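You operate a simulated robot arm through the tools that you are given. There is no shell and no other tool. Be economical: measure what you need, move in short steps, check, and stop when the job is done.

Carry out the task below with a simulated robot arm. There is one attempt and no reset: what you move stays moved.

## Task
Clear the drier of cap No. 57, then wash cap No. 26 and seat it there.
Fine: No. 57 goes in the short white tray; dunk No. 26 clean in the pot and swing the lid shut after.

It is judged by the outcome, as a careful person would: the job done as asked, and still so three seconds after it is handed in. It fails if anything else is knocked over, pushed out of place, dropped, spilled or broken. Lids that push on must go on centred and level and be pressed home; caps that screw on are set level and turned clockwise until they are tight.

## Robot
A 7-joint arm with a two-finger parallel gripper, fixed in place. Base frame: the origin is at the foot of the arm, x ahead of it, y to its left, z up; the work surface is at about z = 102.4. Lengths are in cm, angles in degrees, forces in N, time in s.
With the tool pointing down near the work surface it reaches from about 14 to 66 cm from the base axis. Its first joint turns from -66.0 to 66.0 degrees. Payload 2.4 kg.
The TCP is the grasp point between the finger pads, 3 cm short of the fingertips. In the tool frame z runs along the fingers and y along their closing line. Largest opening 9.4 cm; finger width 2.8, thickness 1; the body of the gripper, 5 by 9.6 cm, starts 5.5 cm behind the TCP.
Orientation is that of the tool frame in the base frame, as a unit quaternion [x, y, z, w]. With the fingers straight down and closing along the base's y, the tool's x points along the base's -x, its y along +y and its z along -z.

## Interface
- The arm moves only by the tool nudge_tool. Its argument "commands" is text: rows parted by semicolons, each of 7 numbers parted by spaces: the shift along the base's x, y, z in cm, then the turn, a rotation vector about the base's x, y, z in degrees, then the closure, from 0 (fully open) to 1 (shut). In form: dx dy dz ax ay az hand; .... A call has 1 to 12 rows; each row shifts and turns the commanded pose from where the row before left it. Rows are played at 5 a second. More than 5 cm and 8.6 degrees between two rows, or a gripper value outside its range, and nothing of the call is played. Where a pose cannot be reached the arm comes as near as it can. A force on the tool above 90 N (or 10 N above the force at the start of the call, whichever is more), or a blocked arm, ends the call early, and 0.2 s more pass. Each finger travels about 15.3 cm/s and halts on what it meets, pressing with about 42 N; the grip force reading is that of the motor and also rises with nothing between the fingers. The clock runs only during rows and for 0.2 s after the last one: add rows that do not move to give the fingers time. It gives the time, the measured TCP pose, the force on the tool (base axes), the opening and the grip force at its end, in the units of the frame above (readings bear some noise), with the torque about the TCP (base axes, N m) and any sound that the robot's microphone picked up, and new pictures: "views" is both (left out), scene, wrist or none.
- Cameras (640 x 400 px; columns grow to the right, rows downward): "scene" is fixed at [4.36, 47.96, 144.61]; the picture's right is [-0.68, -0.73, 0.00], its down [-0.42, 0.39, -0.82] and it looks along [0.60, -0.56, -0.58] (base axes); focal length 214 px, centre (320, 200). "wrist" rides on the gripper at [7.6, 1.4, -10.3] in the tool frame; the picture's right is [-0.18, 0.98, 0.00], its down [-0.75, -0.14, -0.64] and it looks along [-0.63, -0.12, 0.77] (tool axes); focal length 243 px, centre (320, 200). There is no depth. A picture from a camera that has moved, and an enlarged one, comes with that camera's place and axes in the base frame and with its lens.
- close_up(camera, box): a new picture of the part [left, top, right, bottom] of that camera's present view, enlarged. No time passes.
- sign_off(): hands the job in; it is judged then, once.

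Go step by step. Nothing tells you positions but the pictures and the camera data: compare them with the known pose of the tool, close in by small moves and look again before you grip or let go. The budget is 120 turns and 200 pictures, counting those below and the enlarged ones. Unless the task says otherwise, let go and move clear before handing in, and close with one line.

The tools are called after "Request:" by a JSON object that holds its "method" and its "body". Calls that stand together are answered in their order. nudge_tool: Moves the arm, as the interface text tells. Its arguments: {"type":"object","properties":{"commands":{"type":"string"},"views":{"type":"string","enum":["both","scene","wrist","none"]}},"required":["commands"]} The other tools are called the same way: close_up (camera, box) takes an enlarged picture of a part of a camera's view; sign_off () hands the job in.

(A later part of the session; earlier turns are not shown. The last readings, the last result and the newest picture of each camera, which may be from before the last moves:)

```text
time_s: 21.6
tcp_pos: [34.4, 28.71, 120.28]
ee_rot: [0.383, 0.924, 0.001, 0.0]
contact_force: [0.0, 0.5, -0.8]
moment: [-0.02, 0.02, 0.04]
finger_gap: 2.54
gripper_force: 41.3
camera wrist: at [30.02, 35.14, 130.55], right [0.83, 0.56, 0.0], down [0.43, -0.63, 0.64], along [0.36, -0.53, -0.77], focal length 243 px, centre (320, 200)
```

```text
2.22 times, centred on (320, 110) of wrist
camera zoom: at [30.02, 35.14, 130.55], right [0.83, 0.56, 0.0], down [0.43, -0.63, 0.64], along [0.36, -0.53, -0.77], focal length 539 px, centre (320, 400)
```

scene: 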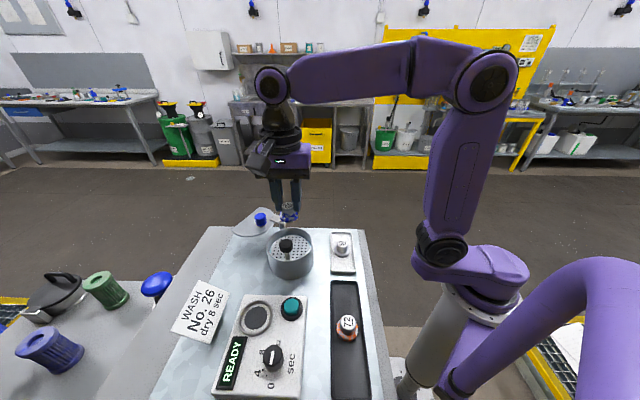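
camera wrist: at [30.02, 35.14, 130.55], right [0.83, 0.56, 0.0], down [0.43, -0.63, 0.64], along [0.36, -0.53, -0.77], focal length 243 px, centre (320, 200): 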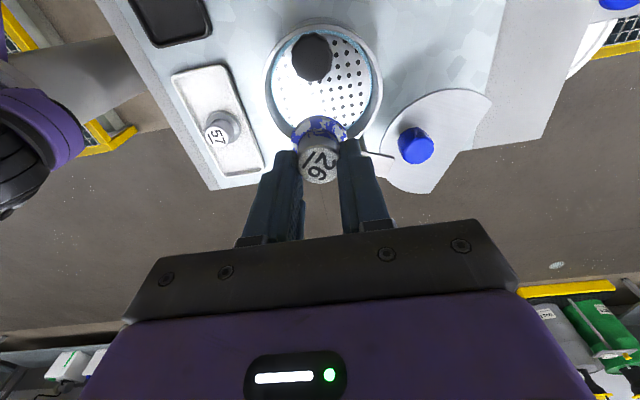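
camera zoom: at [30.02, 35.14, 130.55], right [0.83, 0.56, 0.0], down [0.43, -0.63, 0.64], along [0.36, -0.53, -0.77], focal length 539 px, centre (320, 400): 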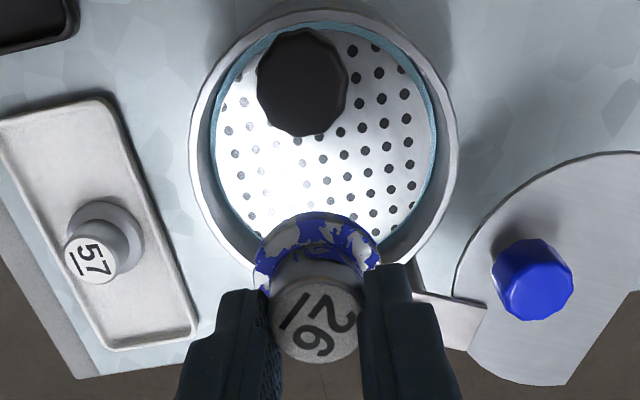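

The pot centre is about (33.5,29.9) and the cap is over its free side. I'm lowering it into the pot with checks.

Request:
{"method": "nudge_tool", "body": {"commands": "0 0.15 -4 0 0 0 0.8; 0 0 -3 0 0 0 0.8; 0 0 -0.8 0 0 0 0.8; 0 0 0 0 0 0 0.8", "views": "both"}}

Request:
{"method": "close_up", "body": {"camera": "wrist", "box": [200, 20, 440, 200]}}

Request:
{"method": "close_up", "body": {"camera": "scene", "box": [250, 200, 330, 280]}}

```text
time_s: 22.6
tcp_pos: [34.38, 28.81, 112.47]
ee_rot: [0.383, 0.924, 0.0, 0.0]
contact_force: [0.3, 0.1, -0.4]
moment: [-0.02, -0.01, -0.01]
finger_gap: 2.53
gripper_force: 42.4
camera wrist: at [30.03, 35.25, 122.69], right [0.83, 0.56, 0.0], down [0.43, -0.63, 0.64], along [0.36, -0.53, -0.77], focal length 243 px, centre (320, 200)
```

scene: 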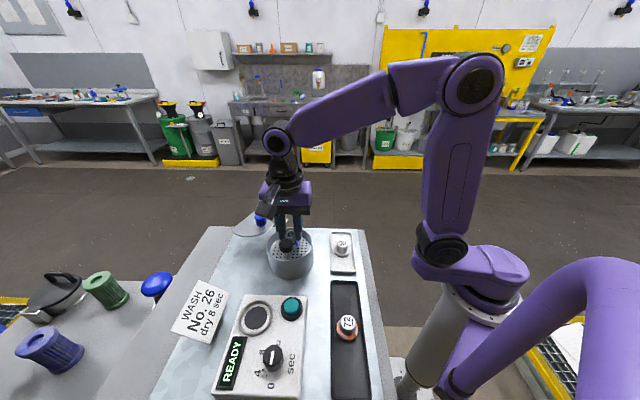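
wrist: 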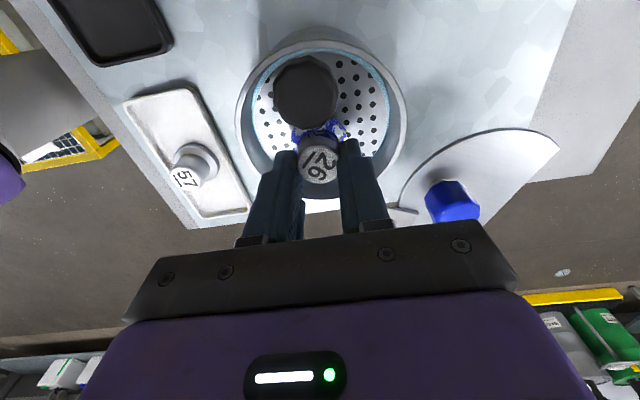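

```text
2.22 times, centred on (320, 110) of wrist
camera zoom: at [30.03, 35.25, 122.69], right [0.83, 0.56, 0.0], down [0.43, -0.63, 0.64], along [0.36, -0.53, -0.77], focal length 539 px, centre (320, 400)
```

zoom: 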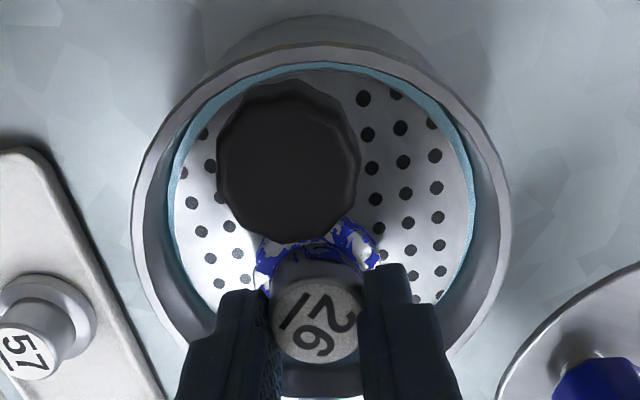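

```text
5.00 times, centred on (290, 240) of scene
camera zoom: at [4.36, 47.96, 144.61], right [-0.68, -0.73, 0.0], down [-0.42, 0.39, -0.82], along [0.6, -0.56, -0.58], focal length 1072 px, centre (470, 0)
```

zoom: 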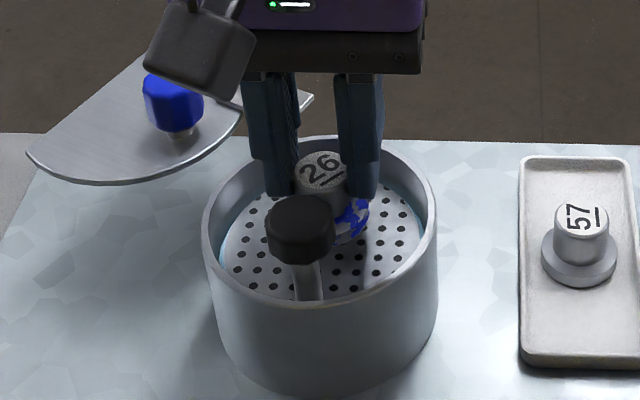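

The cap is well inside the rim and clear of the knob. I'm easing down to the plate.

Request:
{"method": "nudge_tool", "body": {"commands": "0 0 -0.4 0 0 0 0.8; 0 0 -0.3 0 0 0 0.8; 0 0 0 0 0 0 0.8", "views": "none"}}

Request:
{"method": "nudge_tool", "body": {"commands": "0 0 -0.2 0 0 0 0.8; 0 0 0 0 0 0 0.8", "views": "none"}}

Request:
{"method": "nudge_tool", "body": {"commands": "0 0 -0.2 0 0 0 0.8; 0 0 0 0 0 0 0.8", "views": "scene"}}

Request:
{"method": "close_up", "body": {"camera": "scene", "box": [250, 200, 330, 280]}}

```text
time_s: 23.4
tcp_pos: [34.39, 29.0, 111.87]
ee_rot: [0.383, 0.924, 0.0, 0.0]
contact_force: [-0.8, -0.1, -0.8]
moment: [0.02, 0.0, 0.0]
finger_gap: 2.51
gripper_force: 42.2
```

```text
time_s: 24.0
tcp_pos: [34.4, 28.98, 111.55]
ee_rot: [0.382, 0.924, 0.0, -0.001]
contact_force: [-0.3, -0.6, -1.1]
moment: [0.0, -0.02, 0.01]
finger_gap: 2.52
gripper_force: 42.0
```

```text
time_s: 24.6
tcp_pos: [34.41, 28.92, 111.36]
ee_rot: [0.383, 0.924, 0.0, 0.0]
contact_force: [0.2, 2.0, -0.1]
moment: [0.02, 0.06, 0.0]
finger_gap: 2.54
gripper_force: 41.9
```

scene: 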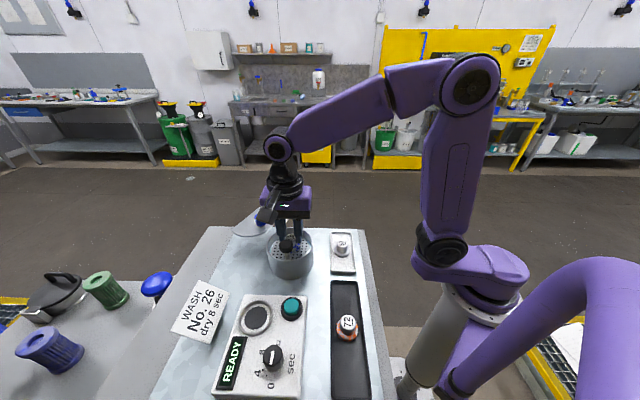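

```text
5.00 times, centred on (290, 240) of scene
camera zoom: at [4.35, 47.96, 144.61], right [-0.68, -0.73, 0.0], down [-0.42, 0.39, -0.82], along [0.6, -0.56, -0.58], focal length 1072 px, centre (470, 0)
```

zoom: 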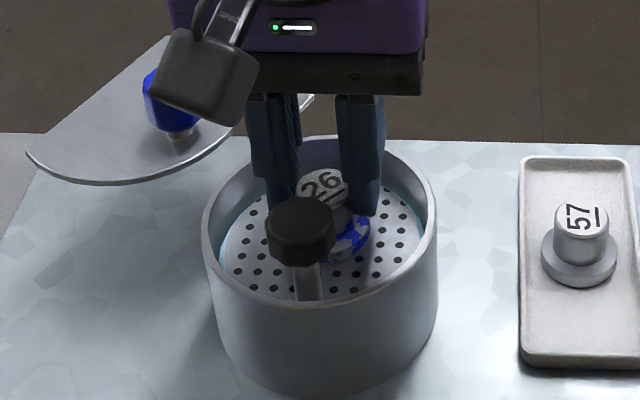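

There's a faint side force, maybe the first touch. I'm taking one more small step.

Request:
{"method": "nudge_tool", "body": {"commands": "0 0 -0.15 0 0 0 0.8; 0 0 0 0 0 0 0.8", "views": "wrist"}}

Request:
{"method": "close_up", "body": {"camera": "wrist", "box": [200, 20, 440, 200]}}

```text
time_s: 25.2
tcp_pos: [34.37, 28.93, 111.24]
ee_rot: [0.382, 0.924, 0.0, 0.0]
contact_force: [-0.4, 1.3, 1.8]
moment: [0.05, 0.02, 0.0]
finger_gap: 2.52
gripper_force: 42.3
camera wrist: at [30.03, 35.27, 121.47], right [0.83, 0.56, 0.0], down [0.43, -0.63, 0.64], along [0.36, -0.53, -0.77], focal length 243 px, centre (320, 200)
```

wrist: 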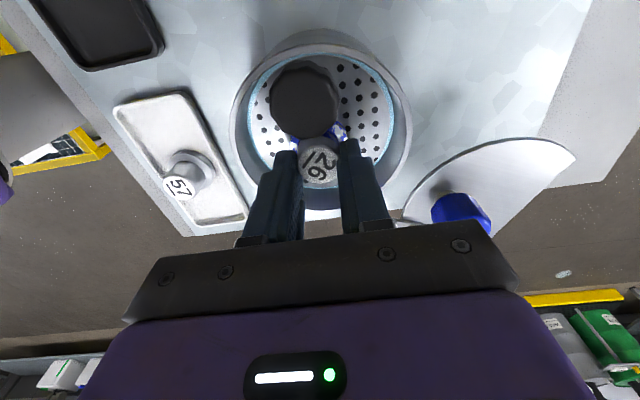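

```text
2.22 times, centred on (320, 110) of wrist
camera zoom: at [30.03, 35.27, 121.47], right [0.83, 0.56, 0.0], down [0.43, -0.63, 0.64], along [0.36, -0.53, -0.77], focal length 539 px, centre (320, 400)
```

zoom: 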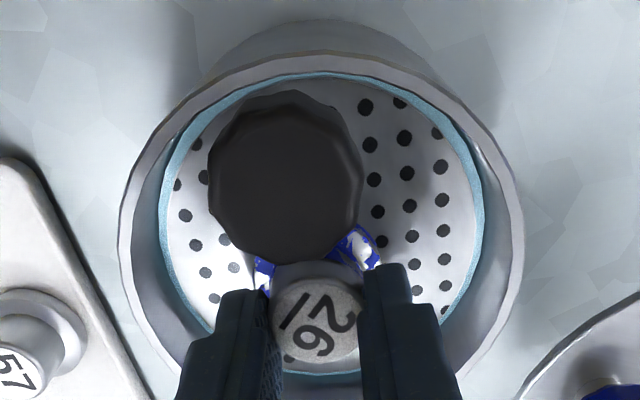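

The cap is resting on the plate. I'm releasing and rising straight up, then looking.

Request:
{"method": "nudge_tool", "body": {"commands": "0 0 0 0 0 0 0.65; 0 0 0 0 0 0 0.52; 0 0 2 0 0 0 0.52; 0 0 4 0 0 0 0.52; 0 0 4 0 0 0 0.52; 0 0 0 0 0 0 0.52", "views": "both"}}

Request:
{"method": "close_up", "body": {"camera": "wrist", "box": [200, 20, 440, 200]}}

Request:
{"method": "close_up", "body": {"camera": "scene", "box": [250, 200, 330, 280]}}

```text
time_s: 26.6
tcp_pos: [34.3, 28.96, 121.33]
ee_rot: [0.382, 0.924, 0.0, 0.001]
contact_force: [-0.4, -1.0, 0.1]
moment: [0.0, 0.02, 0.0]
finger_gap: 4.53
gripper_force: 0.0
camera wrist: at [29.96, 35.28, 131.49], right [0.83, 0.56, 0.0], down [0.43, -0.63, 0.64], along [0.36, -0.53, -0.77], focal length 243 px, centre (320, 200)
```

scene: 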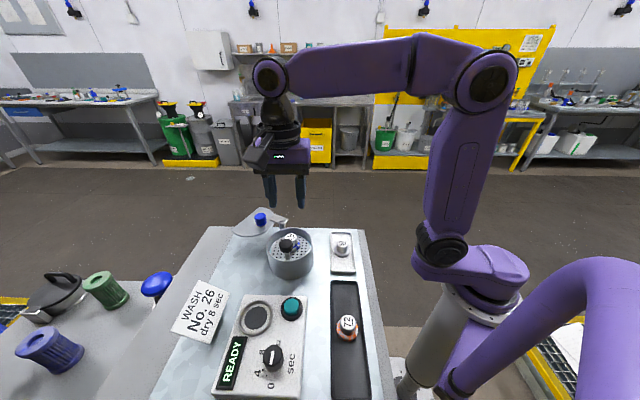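
wrist: 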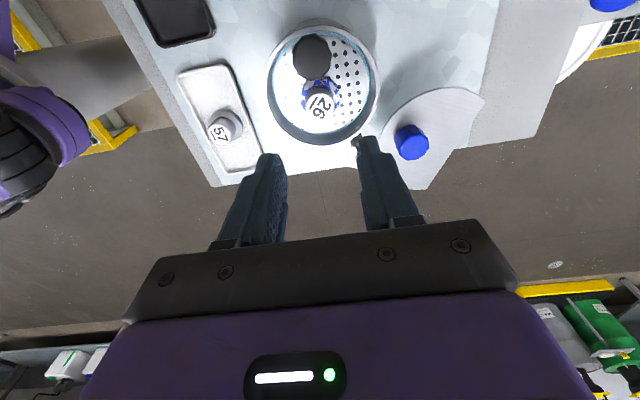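

```text
2.22 times, centred on (320, 110) of wrist
camera zoom: at [29.96, 35.28, 131.49], right [0.83, 0.56, 0.0], down [0.43, -0.63, 0.64], along [0.36, -0.53, -0.77], focal length 539 px, centre (320, 400)
```

zoom: 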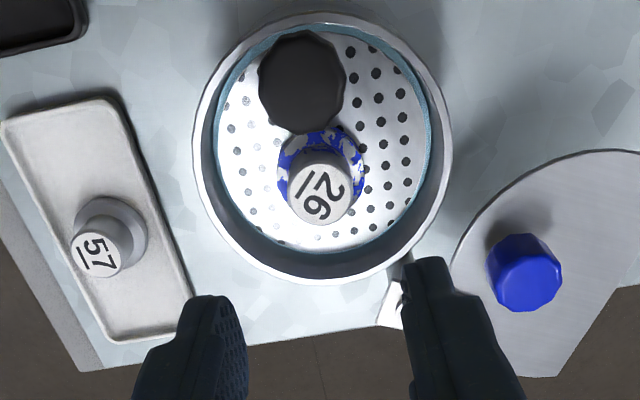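

```text
5.00 times, centred on (290, 240) of scene
camera zoom: at [4.36, 47.96, 144.61], right [-0.68, -0.73, 0.0], down [-0.42, 0.39, -0.82], along [0.6, -0.56, -0.58], focal length 1072 px, centre (470, 0)
```

zoom: 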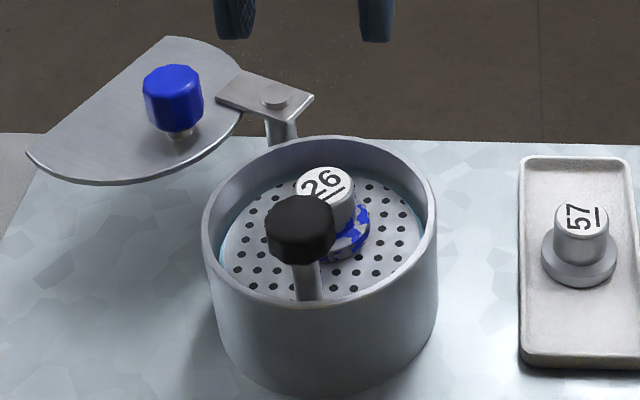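

Cap 26 stands on the plate, and the plunger knob is at about (31.5,32.2) with its top near z 112.4. I'm closing the fingers and moving above the knob.

Request:
{"method": "nudge_tool", "body": {"commands": "-1.4 1.6 0 0 0 0 0.8; -1.45 1.65 0 0 0 0 1; 0 0 -2.5 0 0 0 1; 0 0 -1.8 0 0 0 1; 0 0 0 0 0 0 1", "views": "both"}}

Request:
{"method": "close_up", "body": {"camera": "wrist", "box": [200, 50, 440, 230]}}

Request:
{"method": "close_up", "body": {"camera": "scene", "box": [250, 200, 330, 280]}}

```text
time_s: 27.8
tcp_pos: [31.62, 32.16, 116.79]
ee_rot: [0.382, 0.924, 0.0, 0.0]
contact_force: [-1.0, 0.3, 0.7]
moment: [0.0, 0.01, 0.02]
finger_gap: 0.0
gripper_force: 32.9
camera wrist: at [27.19, 38.48, 127.11], right [0.83, 0.56, 0.0], down [0.43, -0.63, 0.64], along [0.36, -0.53, -0.77], focal length 243 px, centre (320, 200)
```

scene: 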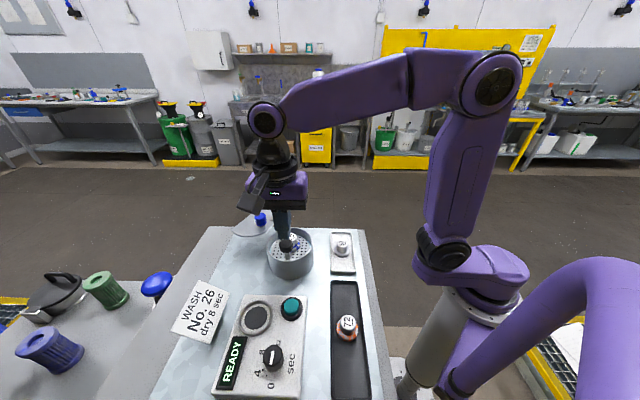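
wrist: 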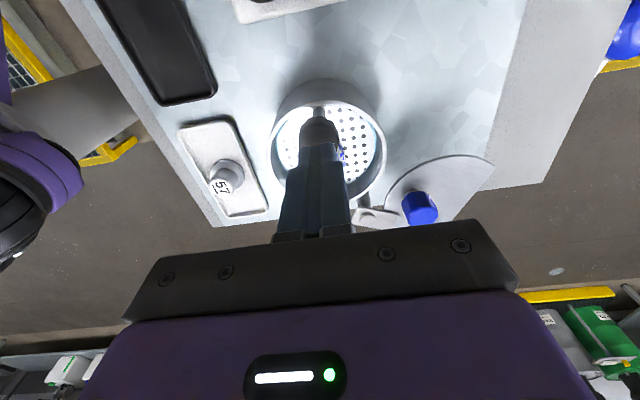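

```text
2.22 times, centred on (320, 140) of wrist
camera zoom: at [27.19, 38.48, 127.11], right [0.83, 0.56, 0.0], down [0.43, -0.63, 0.64], along [0.36, -0.53, -0.77], focal length 539 px, centre (320, 333)
```

zoom: 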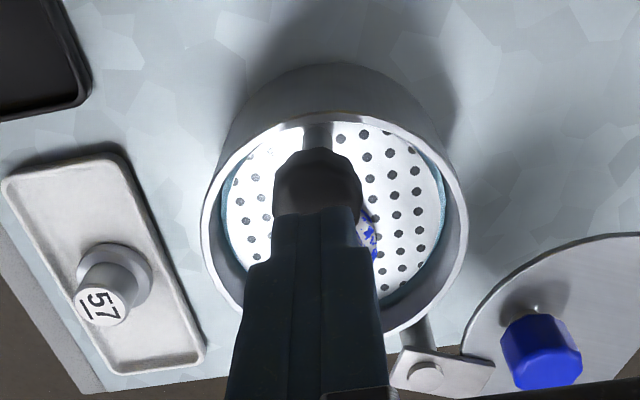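

```text
5.00 times, centred on (290, 240) of scene
camera zoom: at [4.36, 47.96, 144.61], right [-0.68, -0.73, 0.0], down [-0.42, 0.39, -0.82], along [0.6, -0.56, -0.58], focal length 1072 px, centre (470, 0)
```

zoom: 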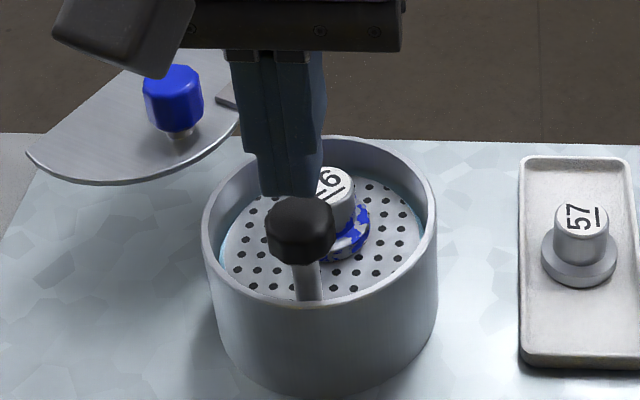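

The fingertips are right above the knob. I'm lowering to touch and pressing gradually.

Request:
{"method": "nudge_tool", "body": {"commands": "0 0 -0.8 0 0 0 1; 0 0 -0.4 0 0 0 1; 0 0 -0.4 0 0 0 1; 0 0 -0.4 0 0 0 1; 0 0 0 0 0 0 1", "views": "scene"}}

Request:
{"method": "close_up", "body": {"camera": "scene", "box": [250, 200, 330, 280]}}

```text
time_s: 29.0
tcp_pos: [31.45, 32.2, 114.88]
ee_rot: [0.382, 0.924, 0.0, 0.0]
contact_force: [1.4, 1.3, 0.2]
moment: [0.0, -0.04, 0.02]
finger_gap: 0.0
gripper_force: 33.0
```

scene: 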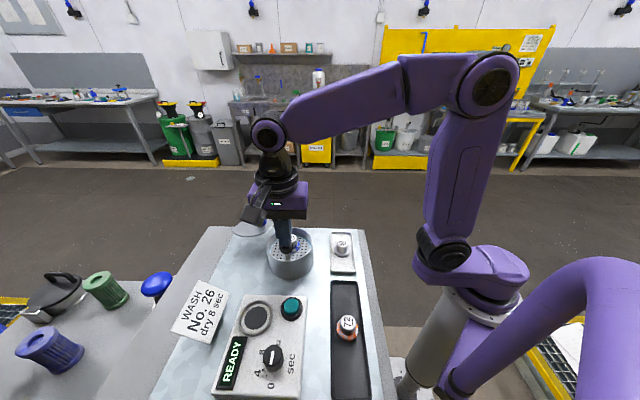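

```text
5.00 times, centred on (290, 240) of scene
camera zoom: at [4.36, 47.96, 144.61], right [-0.68, -0.73, 0.0], down [-0.42, 0.39, -0.82], along [0.6, -0.56, -0.58], focal length 1072 px, centre (470, 0)
```

zoom: 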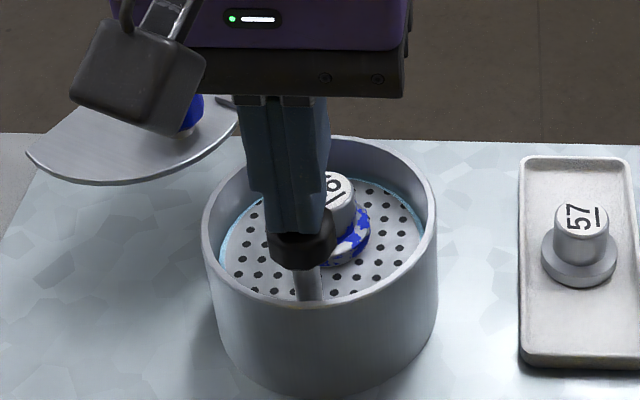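

The knob is moving down slightly under the fingers with little force. I'm pressing further.

Request:
{"method": "nudge_tool", "body": {"commands": "0 0 -0.3 0 0 0 1; 0 0 -0.3 0 0 0 1; 0 0 -0.3 0 0 0 1; 0 0 0 0 0 0 1", "views": "scene"}}

Request:
{"method": "close_up", "body": {"camera": "scene", "box": [250, 200, 330, 280]}}

```text
time_s: 30.0
tcp_pos: [31.53, 32.16, 114.15]
ee_rot: [0.382, 0.924, -0.001, 0.0]
contact_force: [-0.7, -0.6, 1.9]
moment: [-0.01, 0.05, 0.01]
finger_gap: 0.0
gripper_force: 32.8
```

scene: 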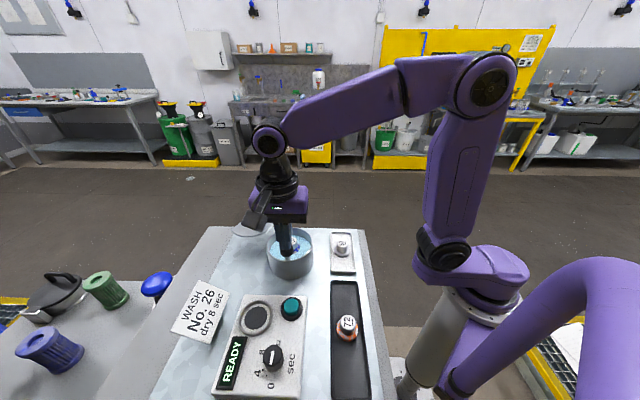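

```text
5.00 times, centred on (290, 240) of scene
camera zoom: at [4.35, 47.95, 144.61], right [-0.68, -0.73, 0.0], down [-0.42, 0.39, -0.82], along [0.6, -0.56, -0.58], focal length 1072 px, centre (470, 0)
```

zoom: 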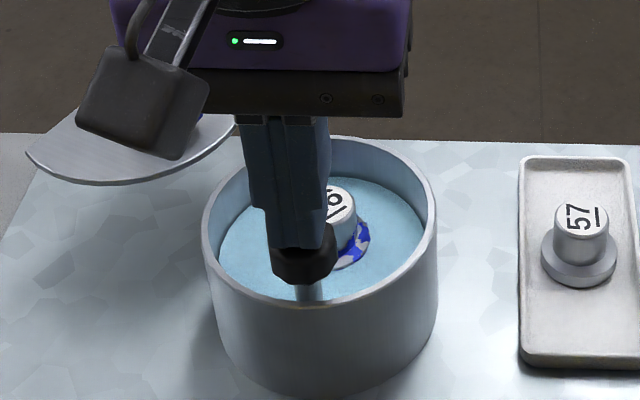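

The plate has gone under the liquid. I'm pressing on until the cap is submerged or the plunger bottoms.

Request:
{"method": "nudge_tool", "body": {"commands": "0 0 -0.4 0 0 0 1; 0 0 -0.4 0 0 0 1; 0 0 -0.4 0 0 0 1; 0 0 -0.4 0 0 0 1; 0 0 0 0 0 0 1", "views": "scene"}}

Request:
{"method": "close_up", "body": {"camera": "scene", "box": [250, 200, 330, 280]}}

```text
time_s: 31.2
tcp_pos: [31.54, 32.19, 112.5]
ee_rot: [0.383, 0.924, 0.0, 0.0]
contact_force: [-0.6, 1.1, 4.0]
moment: [0.05, 0.0, 0.02]
finger_gap: 0.0
gripper_force: 32.8
```

scene: 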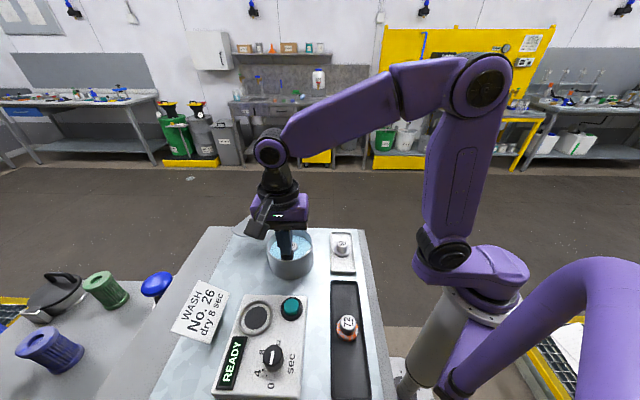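

```text
5.00 times, centred on (290, 240) of scene
camera zoom: at [4.35, 47.96, 144.61], right [-0.68, -0.73, 0.0], down [-0.42, 0.39, -0.82], along [0.6, -0.56, -0.58], focal length 1072 px, centre (470, 0)
```

zoom: 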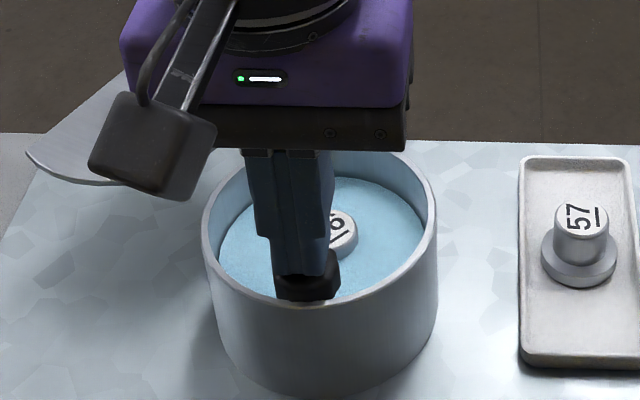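

The flange is fully under and the shaft nearly so. I'm going a little further, watching the force.

Request:
{"method": "nudge_tool", "body": {"commands": "0 0 -0.3 0 0 0 1; 0 0 -0.3 0 0 0 1; 0 0 -0.2 0 0 0 1; 0 0 0 0 0 0 1; 0 0 0 0 0 0 1; 0 0 0 0 0 0 1", "views": "scene"}}

Request:
{"method": "close_up", "body": {"camera": "scene", "box": [250, 200, 330, 280]}}

```text
time_s: 32.6
tcp_pos: [31.56, 32.16, 111.74]
ee_rot: [0.383, 0.924, 0.001, 0.001]
contact_force: [-0.9, -2.2, 29.6]
moment: [-0.09, 0.07, 0.01]
finger_gap: 0.0
gripper_force: 33.5
```

scene: 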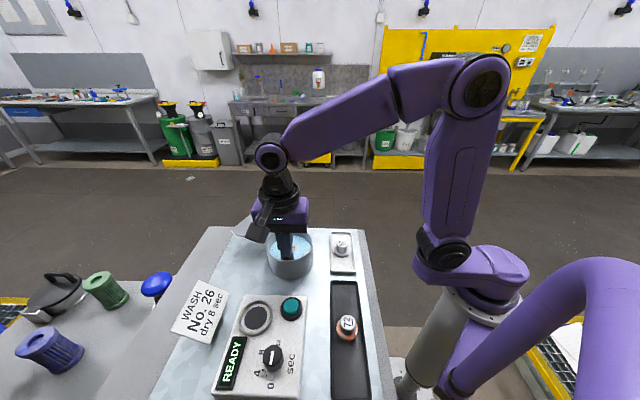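

```text
5.00 times, centred on (290, 240) of scene
camera zoom: at [4.33, 47.92, 144.62], right [-0.68, -0.73, 0.0], down [-0.42, 0.39, -0.82], along [0.6, -0.56, -0.58], focal length 1072 px, centre (470, 0)
```

zoom: 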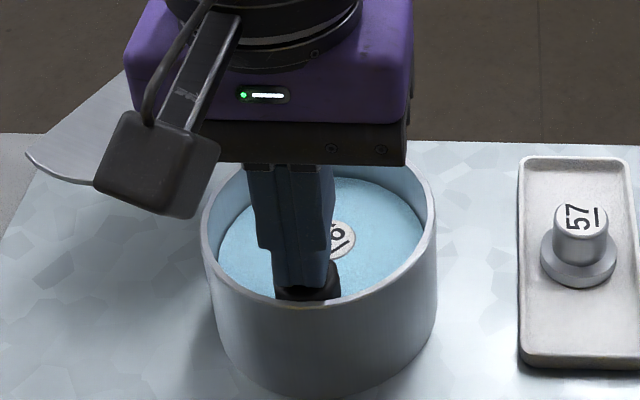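

The plunger has bottomed and the cap is submerged. I'm holding about two seconds, then rising slowly.

Request:
{"method": "nudge_tool", "body": {"commands": "0 0 0.1 0 0 0 1; 0 0 0 0 0 0 1; 0 0 0 0 0 0 1; 0 0 0 0 0 0 1; 0 0 0 0 0 0 1; 0 0 0 0 0 0 1; 0 0 0 0 0 0 1; 0 0 0 0 0 0 1; 0 0 0 0 0 0 1", "views": "none"}}

Request:
{"method": "nudge_tool", "body": {"commands": "0 0 0.4 0 0 0 1; 0 0 0.5 0 0 0 1; 0 0 0.5 0 0 0 1; 0 0 0.5 0 0 0 1; 0 0 0.5 0 0 0 1; 0 0 0.5 0 0 0 1; 0 0 0.5 0 0 0 1; 0 0 0.5 0 0 0 1; 0 0 2 0 0 0 1; 0 0 0 0 0 0 1", "views": "both"}}

Request:
{"method": "close_up", "body": {"camera": "scene", "box": [250, 200, 330, 280]}}

```text
time_s: 34.6
tcp_pos: [31.57, 32.28, 111.74]
ee_rot: [0.382, 0.924, 0.001, 0.001]
contact_force: [4.5, 3.8, 16.8]
moment: [0.1, -0.11, -0.06]
finger_gap: 0.0
gripper_force: 33.5
```

```text
time_s: 36.8
tcp_pos: [31.56, 32.32, 117.66]
ee_rot: [0.383, 0.924, 0.0, 0.0]
contact_force: [0.0, -0.2, -0.3]
moment: [0.02, 0.03, 0.02]
finger_gap: 0.03
gripper_force: 33.1
camera wrist: at [27.15, 38.54, 127.9], right [0.83, 0.56, 0.0], down [0.43, -0.63, 0.64], along [0.36, -0.53, -0.77], focal length 243 px, centre (320, 200)
```

scene: 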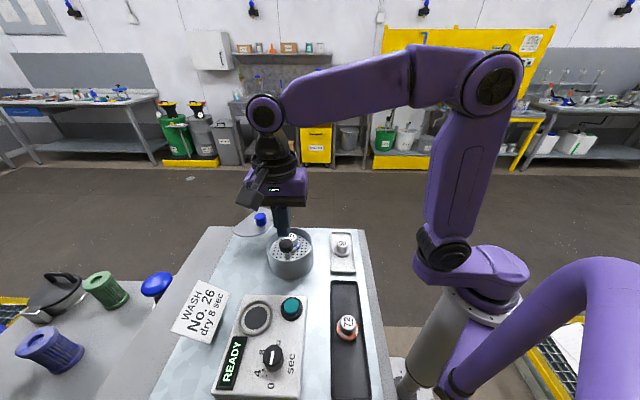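
wrist: 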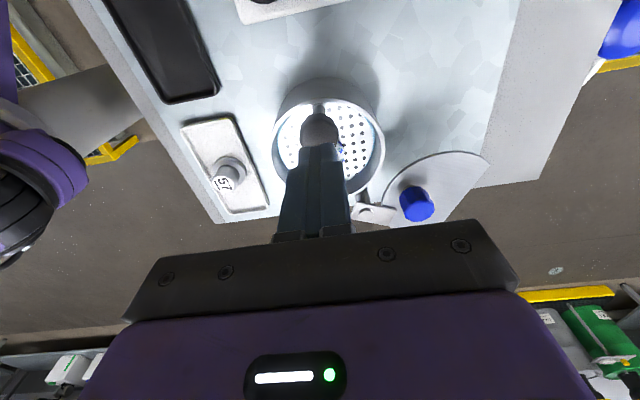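

```text
5.00 times, centred on (290, 240) of scene
camera zoom: at [4.36, 47.96, 144.61], right [-0.68, -0.73, 0.0], down [-0.42, 0.39, -0.82], along [0.6, -0.56, -0.58], focal length 1072 px, centre (470, 0)
```

zoom: 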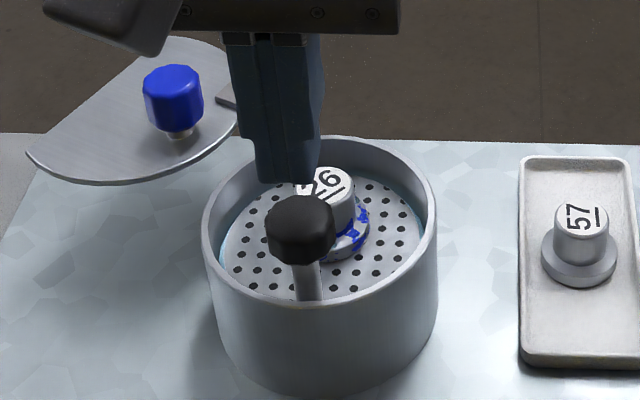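

The blue dirt is partly gone, so it needs more dunks. I'm repeating the strokes.

Request:
{"method": "nudge_tool", "body": {"commands": "0 0 -2 0 0 0 1; 0 0 -0.9 0 0 0 1; 0 0 -0.9 0 0 0 1; 0 0 -0.9 0 0 0 1; 0 0 -0.9 0 0 0 1; 0 0 0 0 0 0 1; 0 0 0 0 0 0 1; 0 0 0.9 0 0 0 1; 0 0 0.9 0 0 0 1; 0 0 0.9 0 0 0 1; 0 0 0.9 0 0 0 1; 0 0 0 0 0 0 1", "views": "none"}}

Request:
{"method": "close_up", "body": {"camera": "scene", "box": [265, 210, 325, 260]}}

```text
time_s: 39.4
tcp_pos: [31.55, 32.17, 115.71]
ee_rot: [0.382, 0.924, 0.001, 0.001]
contact_force: [-0.9, -0.3, 0.0]
moment: [0.01, 0.0, -0.01]
finger_gap: 0.01
gripper_force: 33.3
```

```text
8.00 times, centred on (295, 235) of scene
camera zoom: at [4.36, 47.96, 144.61], right [-0.68, -0.73, 0.0], down [-0.42, 0.39, -0.82], along [0.6, -0.56, -0.58], focal length 1716 px, centre (520, -80)
```

zoom: 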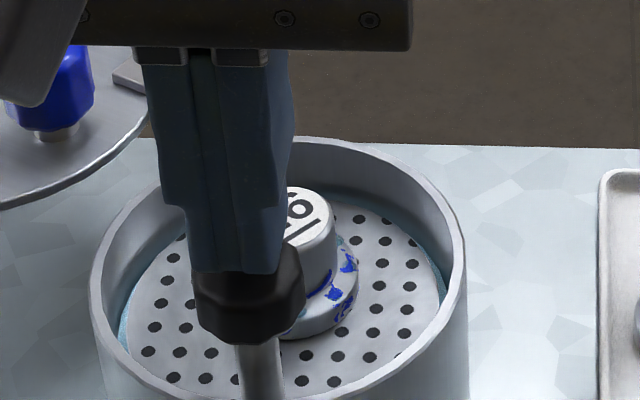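

Each dunk removes more, with little blue left. I'm doing two more strokes.

Request:
{"method": "nudge_tool", "body": {"commands": "0 0 -0.9 0 0 0 1; 0 0 -0.9 0 0 0 1; 0 0 -0.9 0 0 0 1; 0 0 -0.9 0 0 0 1; 0 0 0 0 0 0 1; 0 0 0 0 0 0 1; 0 0 0.9 0 0 0 1; 0 0 0.9 0 0 0 1; 0 0 0.9 0 0 0 1; 0 0 0.9 0 0 0 1; 0 0 0 0 0 0 1", "views": "none"}}

Request:
{"method": "nudge_tool", "body": {"commands": "0 0 -0.9 0 0 0 1; 0 0 -0.9 0 0 0 1; 0 0 -0.9 0 0 0 1; 0 0 -0.9 0 0 0 1; 0 0 0 0 0 0 1; 0 0 0 0 0 0 1; 0 0 0.9 0 0 0 1; 0 0 0.9 0 0 0 1; 0 0 0.9 0 0 0 1; 0 0 0.9 0 0 0 1; 0 0 0 0 0 0 1", "views": "none"}}

Request:
{"method": "close_up", "body": {"camera": "scene", "box": [265, 210, 325, 260]}}

```text
time_s: 41.8
tcp_pos: [31.59, 32.16, 115.66]
ee_rot: [0.383, 0.924, 0.0, 0.0]
contact_force: [-0.1, -0.5, -0.3]
moment: [0.02, 0.02, -0.02]
finger_gap: 0.0
gripper_force: 32.3
```

```text
time_s: 44.2
tcp_pos: [31.54, 32.1, 115.75]
ee_rot: [0.382, 0.924, 0.0, 0.0]
contact_force: [-1.1, -0.1, 0.6]
moment: [0.02, 0.01, 0.02]
finger_gap: 0.0
gripper_force: 33.1
```

```text
8.00 times, centred on (295, 235) of scene
camera zoom: at [4.36, 47.96, 144.61], right [-0.68, -0.73, 0.0], down [-0.42, 0.39, -0.82], along [0.6, -0.56, -0.58], focal length 1716 px, centre (520, -80)
```

zoom: 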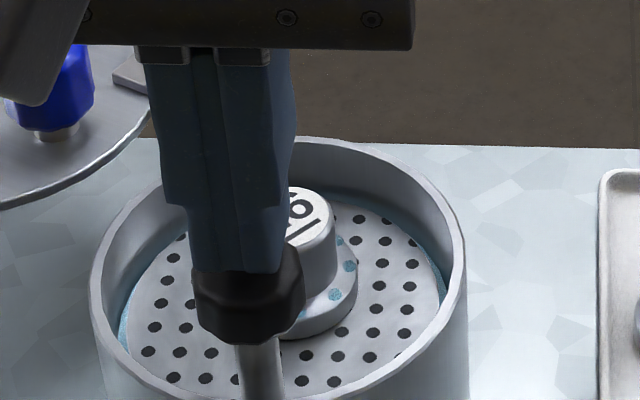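

The blue looks gone and only pale wet drops remain. I'm rising and checking from the wrist camera.

Request:
{"method": "nudge_tool", "body": {"commands": "0 0 2.5 0 0 0 1; 0 0 3.2 0 0 0 1; 1.4 -1.6 0 0 0 0 0.8; 1.45 -1.65 0 0 0 0 0.52; 0 0 0 0 0 0 0.52", "views": "wrist"}}

Request:
{"method": "close_up", "body": {"camera": "wrist", "box": [260, 30, 380, 120]}}

Request:
{"method": "close_up", "body": {"camera": "scene", "box": [265, 210, 325, 260]}}

```text
time_s: 45.4
tcp_pos: [34.29, 28.91, 121.26]
ee_rot: [0.382, 0.924, 0.0, 0.0]
contact_force: [0.5, 1.2, -1.3]
moment: [-0.01, 0.0, -0.04]
finger_gap: 4.52
gripper_force: 0.0
camera wrist: at [29.92, 35.24, 131.57], right [0.82, 0.57, 0.0], down [0.43, -0.63, 0.64], along [0.36, -0.53, -0.77], focal length 243 px, centre (320, 200)
```

wrist: 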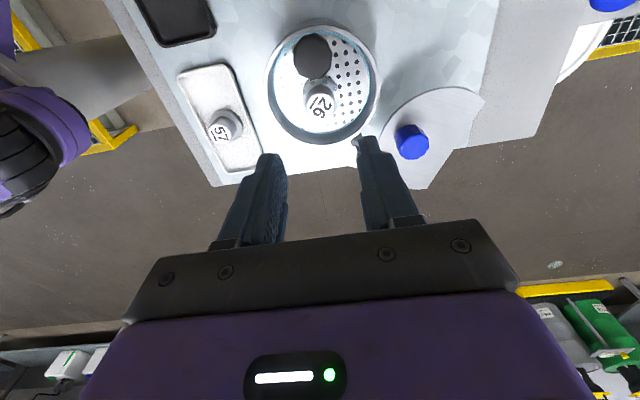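

```text
4.44 times, centred on (320, 75) of wrist
camera zoom: at [29.92, 35.24, 131.57], right [0.82, 0.57, 0.0], down [0.43, -0.63, 0.64], along [0.36, -0.53, -0.77], focal length 1078 px, centre (320, 756)
```

zoom: 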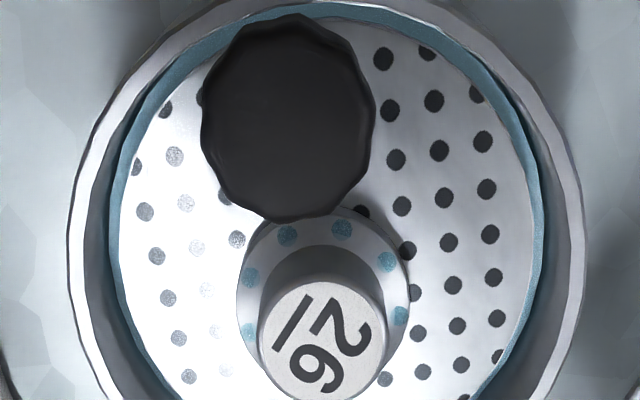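

```text
8.00 times, centred on (295, 235) of scene
camera zoom: at [4.36, 47.96, 144.61], right [-0.68, -0.73, 0.0], down [-0.42, 0.39, -0.82], along [0.6, -0.56, -0.58], focal length 1716 px, centre (520, -80)
```

zoom: 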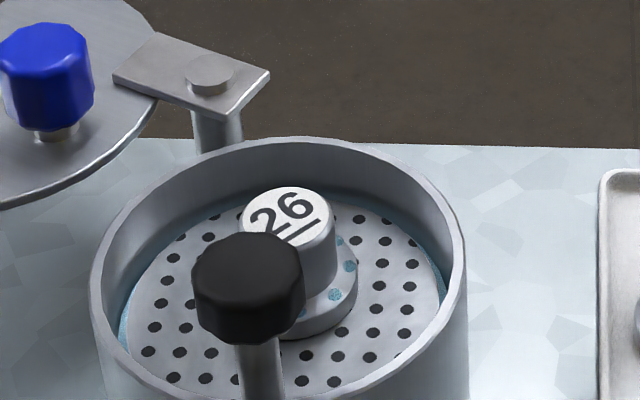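

Cap 26 is clean (just wet) and still where I set it. I'm descending to grip it again.

Request:
{"method": "nudge_tool", "body": {"commands": "0.05 -0.03 -4 0 0 0 0.52; 0 0 -3 0 0 0 0.52; 0 0 -1.5 0 0 0 0.52; 0 0 0 0 0 0 0.52", "views": "wrist"}}

Request:
{"method": "close_up", "body": {"camera": "wrist", "box": [200, 50, 440, 230]}}

Request:
{"method": "close_up", "body": {"camera": "scene", "box": [250, 200, 330, 280]}}

```text
time_s: 46.4
tcp_pos: [34.48, 28.85, 112.77]
ee_rot: [0.382, 0.924, 0.0, 0.0]
contact_force: [-0.2, -0.5, 0.2]
moment: [-0.04, -0.02, 0.01]
finger_gap: 4.52
gripper_force: 0.0
camera wrist: at [30.1, 35.21, 123.05], right [0.83, 0.56, 0.0], down [0.43, -0.63, 0.64], along [0.36, -0.53, -0.77], focal length 243 px, centre (320, 200)
```

wrist: 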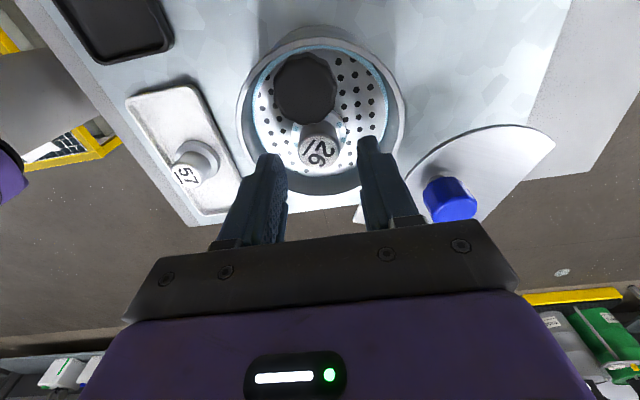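

```text
2.22 times, centred on (320, 140) of wrist
camera zoom: at [30.1, 35.21, 123.05], right [0.83, 0.56, 0.0], down [0.43, -0.63, 0.64], along [0.36, -0.53, -0.77], focal length 539 px, centre (320, 333)
```

zoom: 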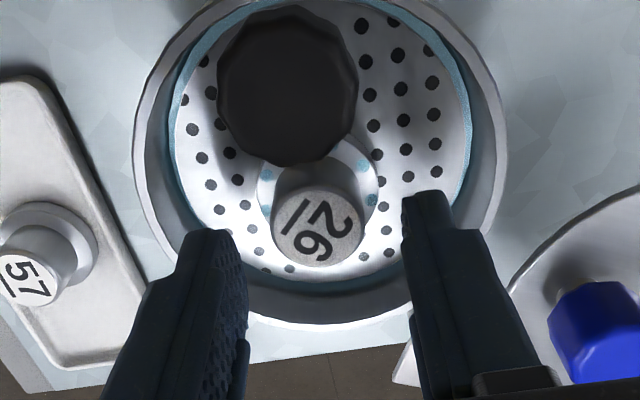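

```text
5.00 times, centred on (290, 240) of scene
camera zoom: at [4.36, 47.96, 144.61], right [-0.68, -0.73, 0.0], down [-0.42, 0.39, -0.82], along [0.6, -0.56, -0.58], focal length 1072 px, centre (470, 0)
```

zoom: 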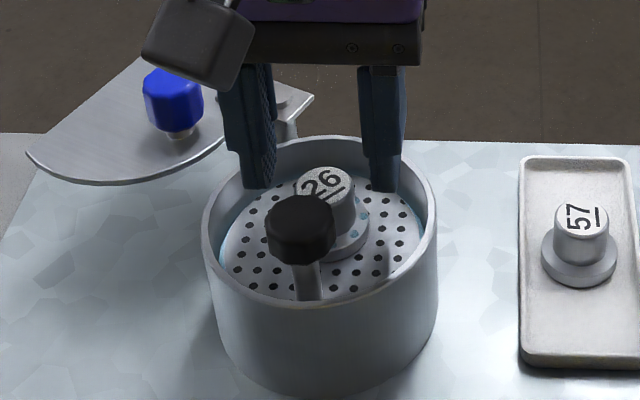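

The cap is centred between the fingers. I'm lowering the last bit and gripping.

Request:
{"method": "nudge_tool", "body": {"commands": "0 0 -0.9 0 0 0 0.52; 0 0 -0.5 0 0 0 0.52; 0 0 0 0 0 0 0.52; 0 0 0 0 0 0 0.7; 0 0 0 0 0 0 0.8; 0 0 0 0 0 0 0.8", "views": "none"}}

Request:
{"method": "close_up", "body": {"camera": "wrist", "box": [200, 50, 440, 230]}}

```text
time_s: 47.8
tcp_pos: [34.47, 28.87, 111.55]
ee_rot: [0.383, 0.924, 0.0, 0.0]
contact_force: [-0.8, 0.4, -0.8]
moment: [0.03, 0.0, 0.0]
finger_gap: 2.55
gripper_force: 42.5
```

```text
2.22 times, centred on (320, 140) of wrist
camera zoom: at [30.1, 35.24, 121.69], right [0.83, 0.56, 0.0], down [0.43, -0.63, 0.64], along [0.36, -0.53, -0.77], focal length 539 px, centre (320, 333)
```

zoom: 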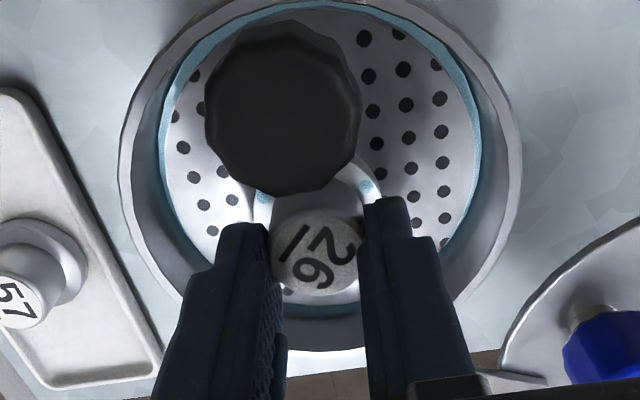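

Cap 26 is gripped. I'm lifting it straight up over the pot and letting it drip a moment while turning the hand back.

Request:
{"method": "nudge_tool", "body": {"commands": "0 0 1 0 0 0 0.8; 0 0 3 0 0 0 0.8; 0 0 4 0 0 0 0.8; 0 0 1.5 0 0 7.5 0.8; 0 0 0 0 0 7.5 0.8; 0 0 0 0 0 7.5 0.8; 0 0 0 0 0 7.5 0.8; 0 0 0 0 0 7.5 0.8; 0 0 0 0 0 7.5 0.8; 0 0 0 0 0 0 0.8", "views": "scene"}}

Request:
{"method": "close_up", "body": {"camera": "scene", "box": [240, 180, 340, 280]}}

```text
time_s: 50.0
tcp_pos: [34.51, 28.85, 121.0]
ee_rot: [-0.001, 1.0, 0.0, 0.0]
contact_force: [-0.7, -0.8, -0.9]
moment: [0.0, 0.02, -0.01]
finger_gap: 2.53
gripper_force: 41.4
```

scene: 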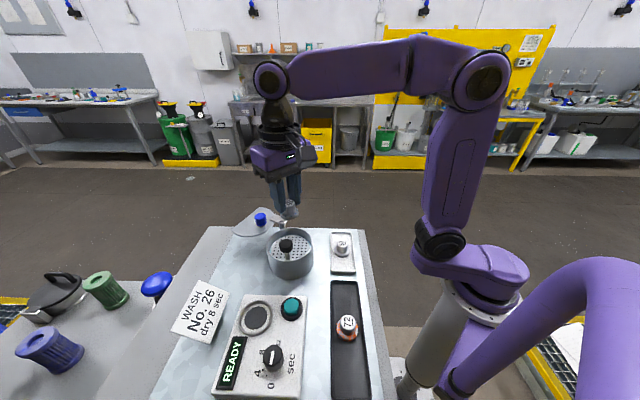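

```text
4.00 times, centred on (290, 230) of scene
camera zoom: at [4.36, 47.96, 144.61], right [-0.68, -0.73, 0.0], down [-0.42, 0.39, -0.82], along [0.6, -0.56, -0.58], focal length 858 px, centre (440, 80)
```

zoom: 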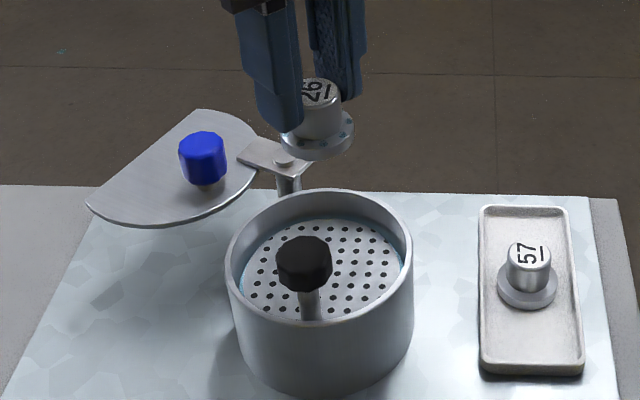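

The cap is clean and held level. I'm carrying it over the drier seat.

Request:
{"method": "nudge_tool", "body": {"commands": "-2.05 3.55 0 0 0 0 0.8; -2.05 3.55 0 0 0 0 0.8; -2.05 3.55 0 0 0 0 0.8; -2.1 3.55 0 0 0 0 0.8; 0 0 -3 0 0 0 0.8; 0 0 -3 0 0 0 0.8; 0 0 0 0 0 0 0.8", "views": "both"}}

Request:
{"method": "close_up", "body": {"camera": "wrist", "box": [220, 60, 420, 205]}}

Request:
{"method": "close_up", "body": {"camera": "scene", "box": [225, 270, 305, 340]}}

```text
time_s: 51.6
tcp_pos: [26.21, 43.24, 114.82]
ee_rot: [0.001, 1.0, 0.001, 0.0]
contact_force: [-0.1, -0.2, -1.2]
moment: [-0.01, -0.03, 0.0]
finger_gap: 2.51
gripper_force: 42.1
camera wrist: at [18.6, 44.57, 125.12], right [0.18, 0.98, 0.0], down [0.75, -0.14, 0.64], along [0.63, -0.12, -0.77], focal length 243 px, centre (320, 200)
```

scene: 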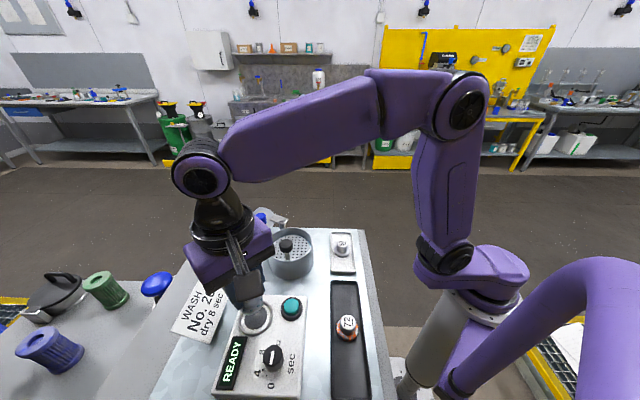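
wrist: 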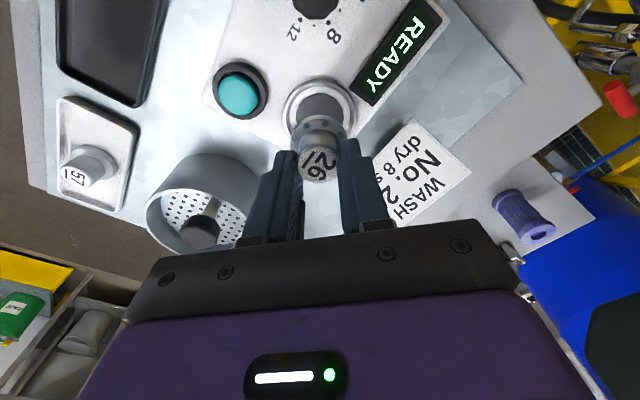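

```text
2.76 times, centred on (320, 132) of wrist
camera zoom: at [18.6, 44.57, 125.12], right [0.18, 0.98, 0.0], down [0.75, -0.14, 0.64], along [0.63, -0.12, -0.77], focal length 669 px, centre (320, 386)
```

zoom: 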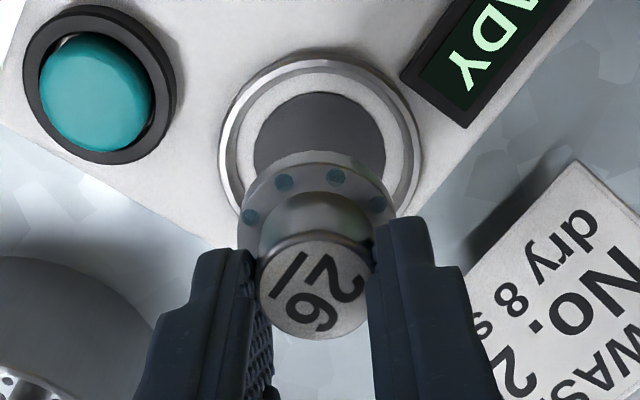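

```text
5.71 times, centred on (265, 305) of scene
camera zoom: at [4.36, 47.96, 144.61], right [-0.68, -0.73, 0.0], down [-0.42, 0.39, -0.82], along [0.6, -0.56, -0.58], focal length 1226 px, centre (634, -400)
```

zoom: 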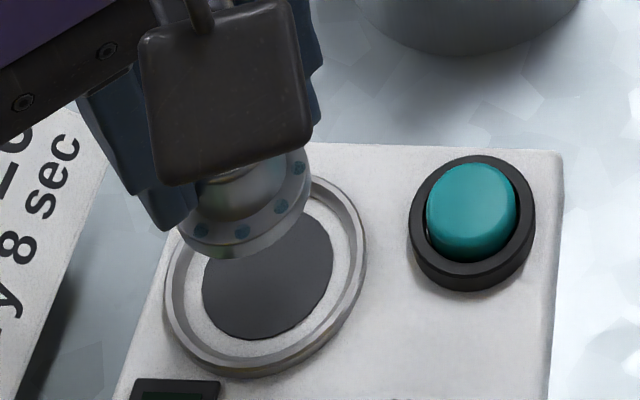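

The seat pad is near (26.1,43.1). I'm lowering to just above it to check centring against the ring.

Request:
{"method": "nudge_tool", "body": {"commands": "0.2 -0.05 -2 0 0 0 0.8; 0 0 -1.6 0 0 0 0.8; 0 0 0 0 0 0 0.8", "views": "none"}}

Request:
{"method": "close_up", "body": {"camera": "wrist", "box": [220, 60, 420, 205]}}

Request:
{"method": "close_up", "body": {"camera": "scene", "box": [230, 290, 290, 340]}}

```text
time_s: 52.4
tcp_pos: [26.36, 43.09, 111.41]
ee_rot: [0.0, 1.0, 0.001, 0.001]
contact_force: [0.2, 0.5, -1.1]
moment: [0.01, 0.0, 0.04]
finger_gap: 2.52
gripper_force: 42.0
```

```text
2.76 times, centred on (320, 132) of wrist
camera zoom: at [18.77, 44.47, 121.54], right [0.18, 0.98, 0.0], down [0.75, -0.14, 0.64], along [0.63, -0.12, -0.77], focal length 669 px, centre (320, 386)
```

zoom: 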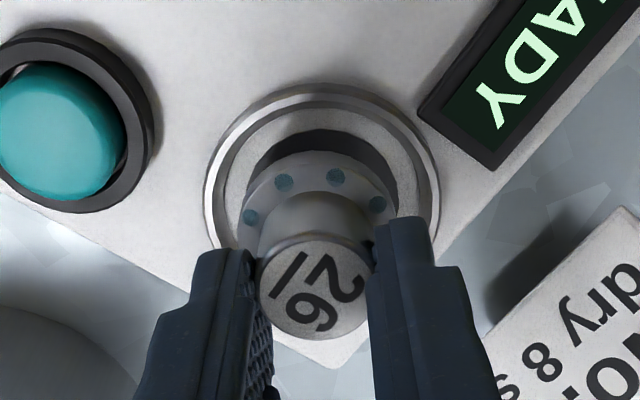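

```text
8.00 times, centred on (260, 315) of scene
camera zoom: at [4.36, 47.96, 144.61], right [-0.68, -0.73, 0.0], down [-0.42, 0.39, -0.82], along [0.6, -0.56, -0.58], focal length 1716 px, centre (800, -720)
```

zoom: 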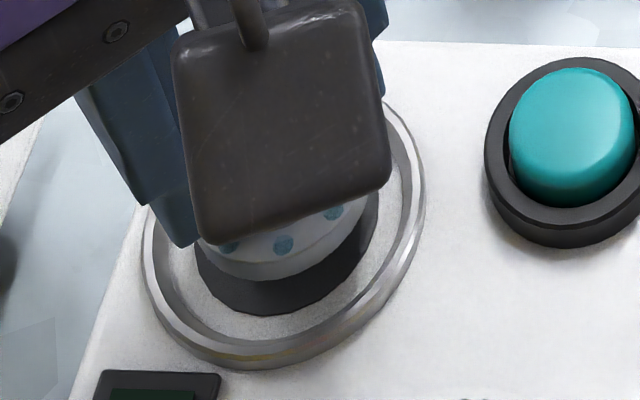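

The cap is over the pad, about 1 cm above it. I'm going lower for a final comparison.

Request:
{"method": "nudge_tool", "body": {"commands": "0 0 -0.5 0 0 0 0.8; 0 0 -0.3 0 0 0 0.8; 0 0 0 0 0 0 0.8", "views": "none"}}

Request:
{"method": "close_up", "body": {"camera": "wrist", "box": [250, 70, 390, 170]}}

Request:
{"method": "close_up", "body": {"camera": "scene", "box": [230, 290, 290, 340]}}

```text
time_s: 53.2
tcp_pos: [26.37, 43.13, 110.56]
ee_rot: [-0.001, 1.0, 0.0, 0.0]
contact_force: [-0.7, 0.2, -0.9]
moment: [0.03, 0.02, -0.03]
finger_gap: 2.49
gripper_force: 42.1
```

```text
4.00 times, centred on (320, 120) of wrist
camera zoom: at [18.76, 44.43, 120.72], right [0.18, 0.98, 0.0], down [0.75, -0.14, 0.64], along [0.63, -0.12, -0.77], focal length 970 px, centre (320, 520)
```

zoom: 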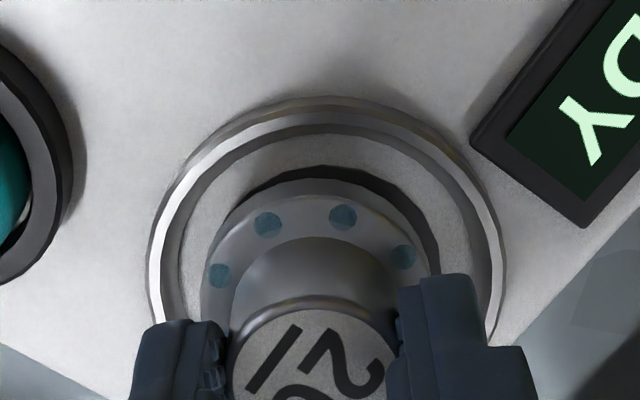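

```text
8.00 times, centred on (260, 315) of scene
camera zoom: at [4.36, 47.96, 144.61], right [-0.68, -0.73, 0.0], down [-0.42, 0.39, -0.82], along [0.6, -0.56, -0.58], focal length 1716 px, centre (800, -720)
```

zoom: 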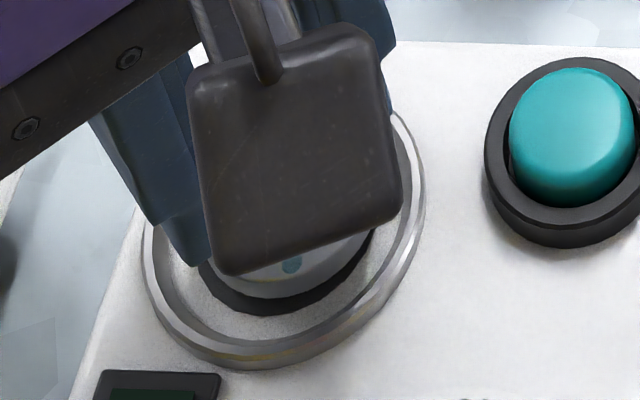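

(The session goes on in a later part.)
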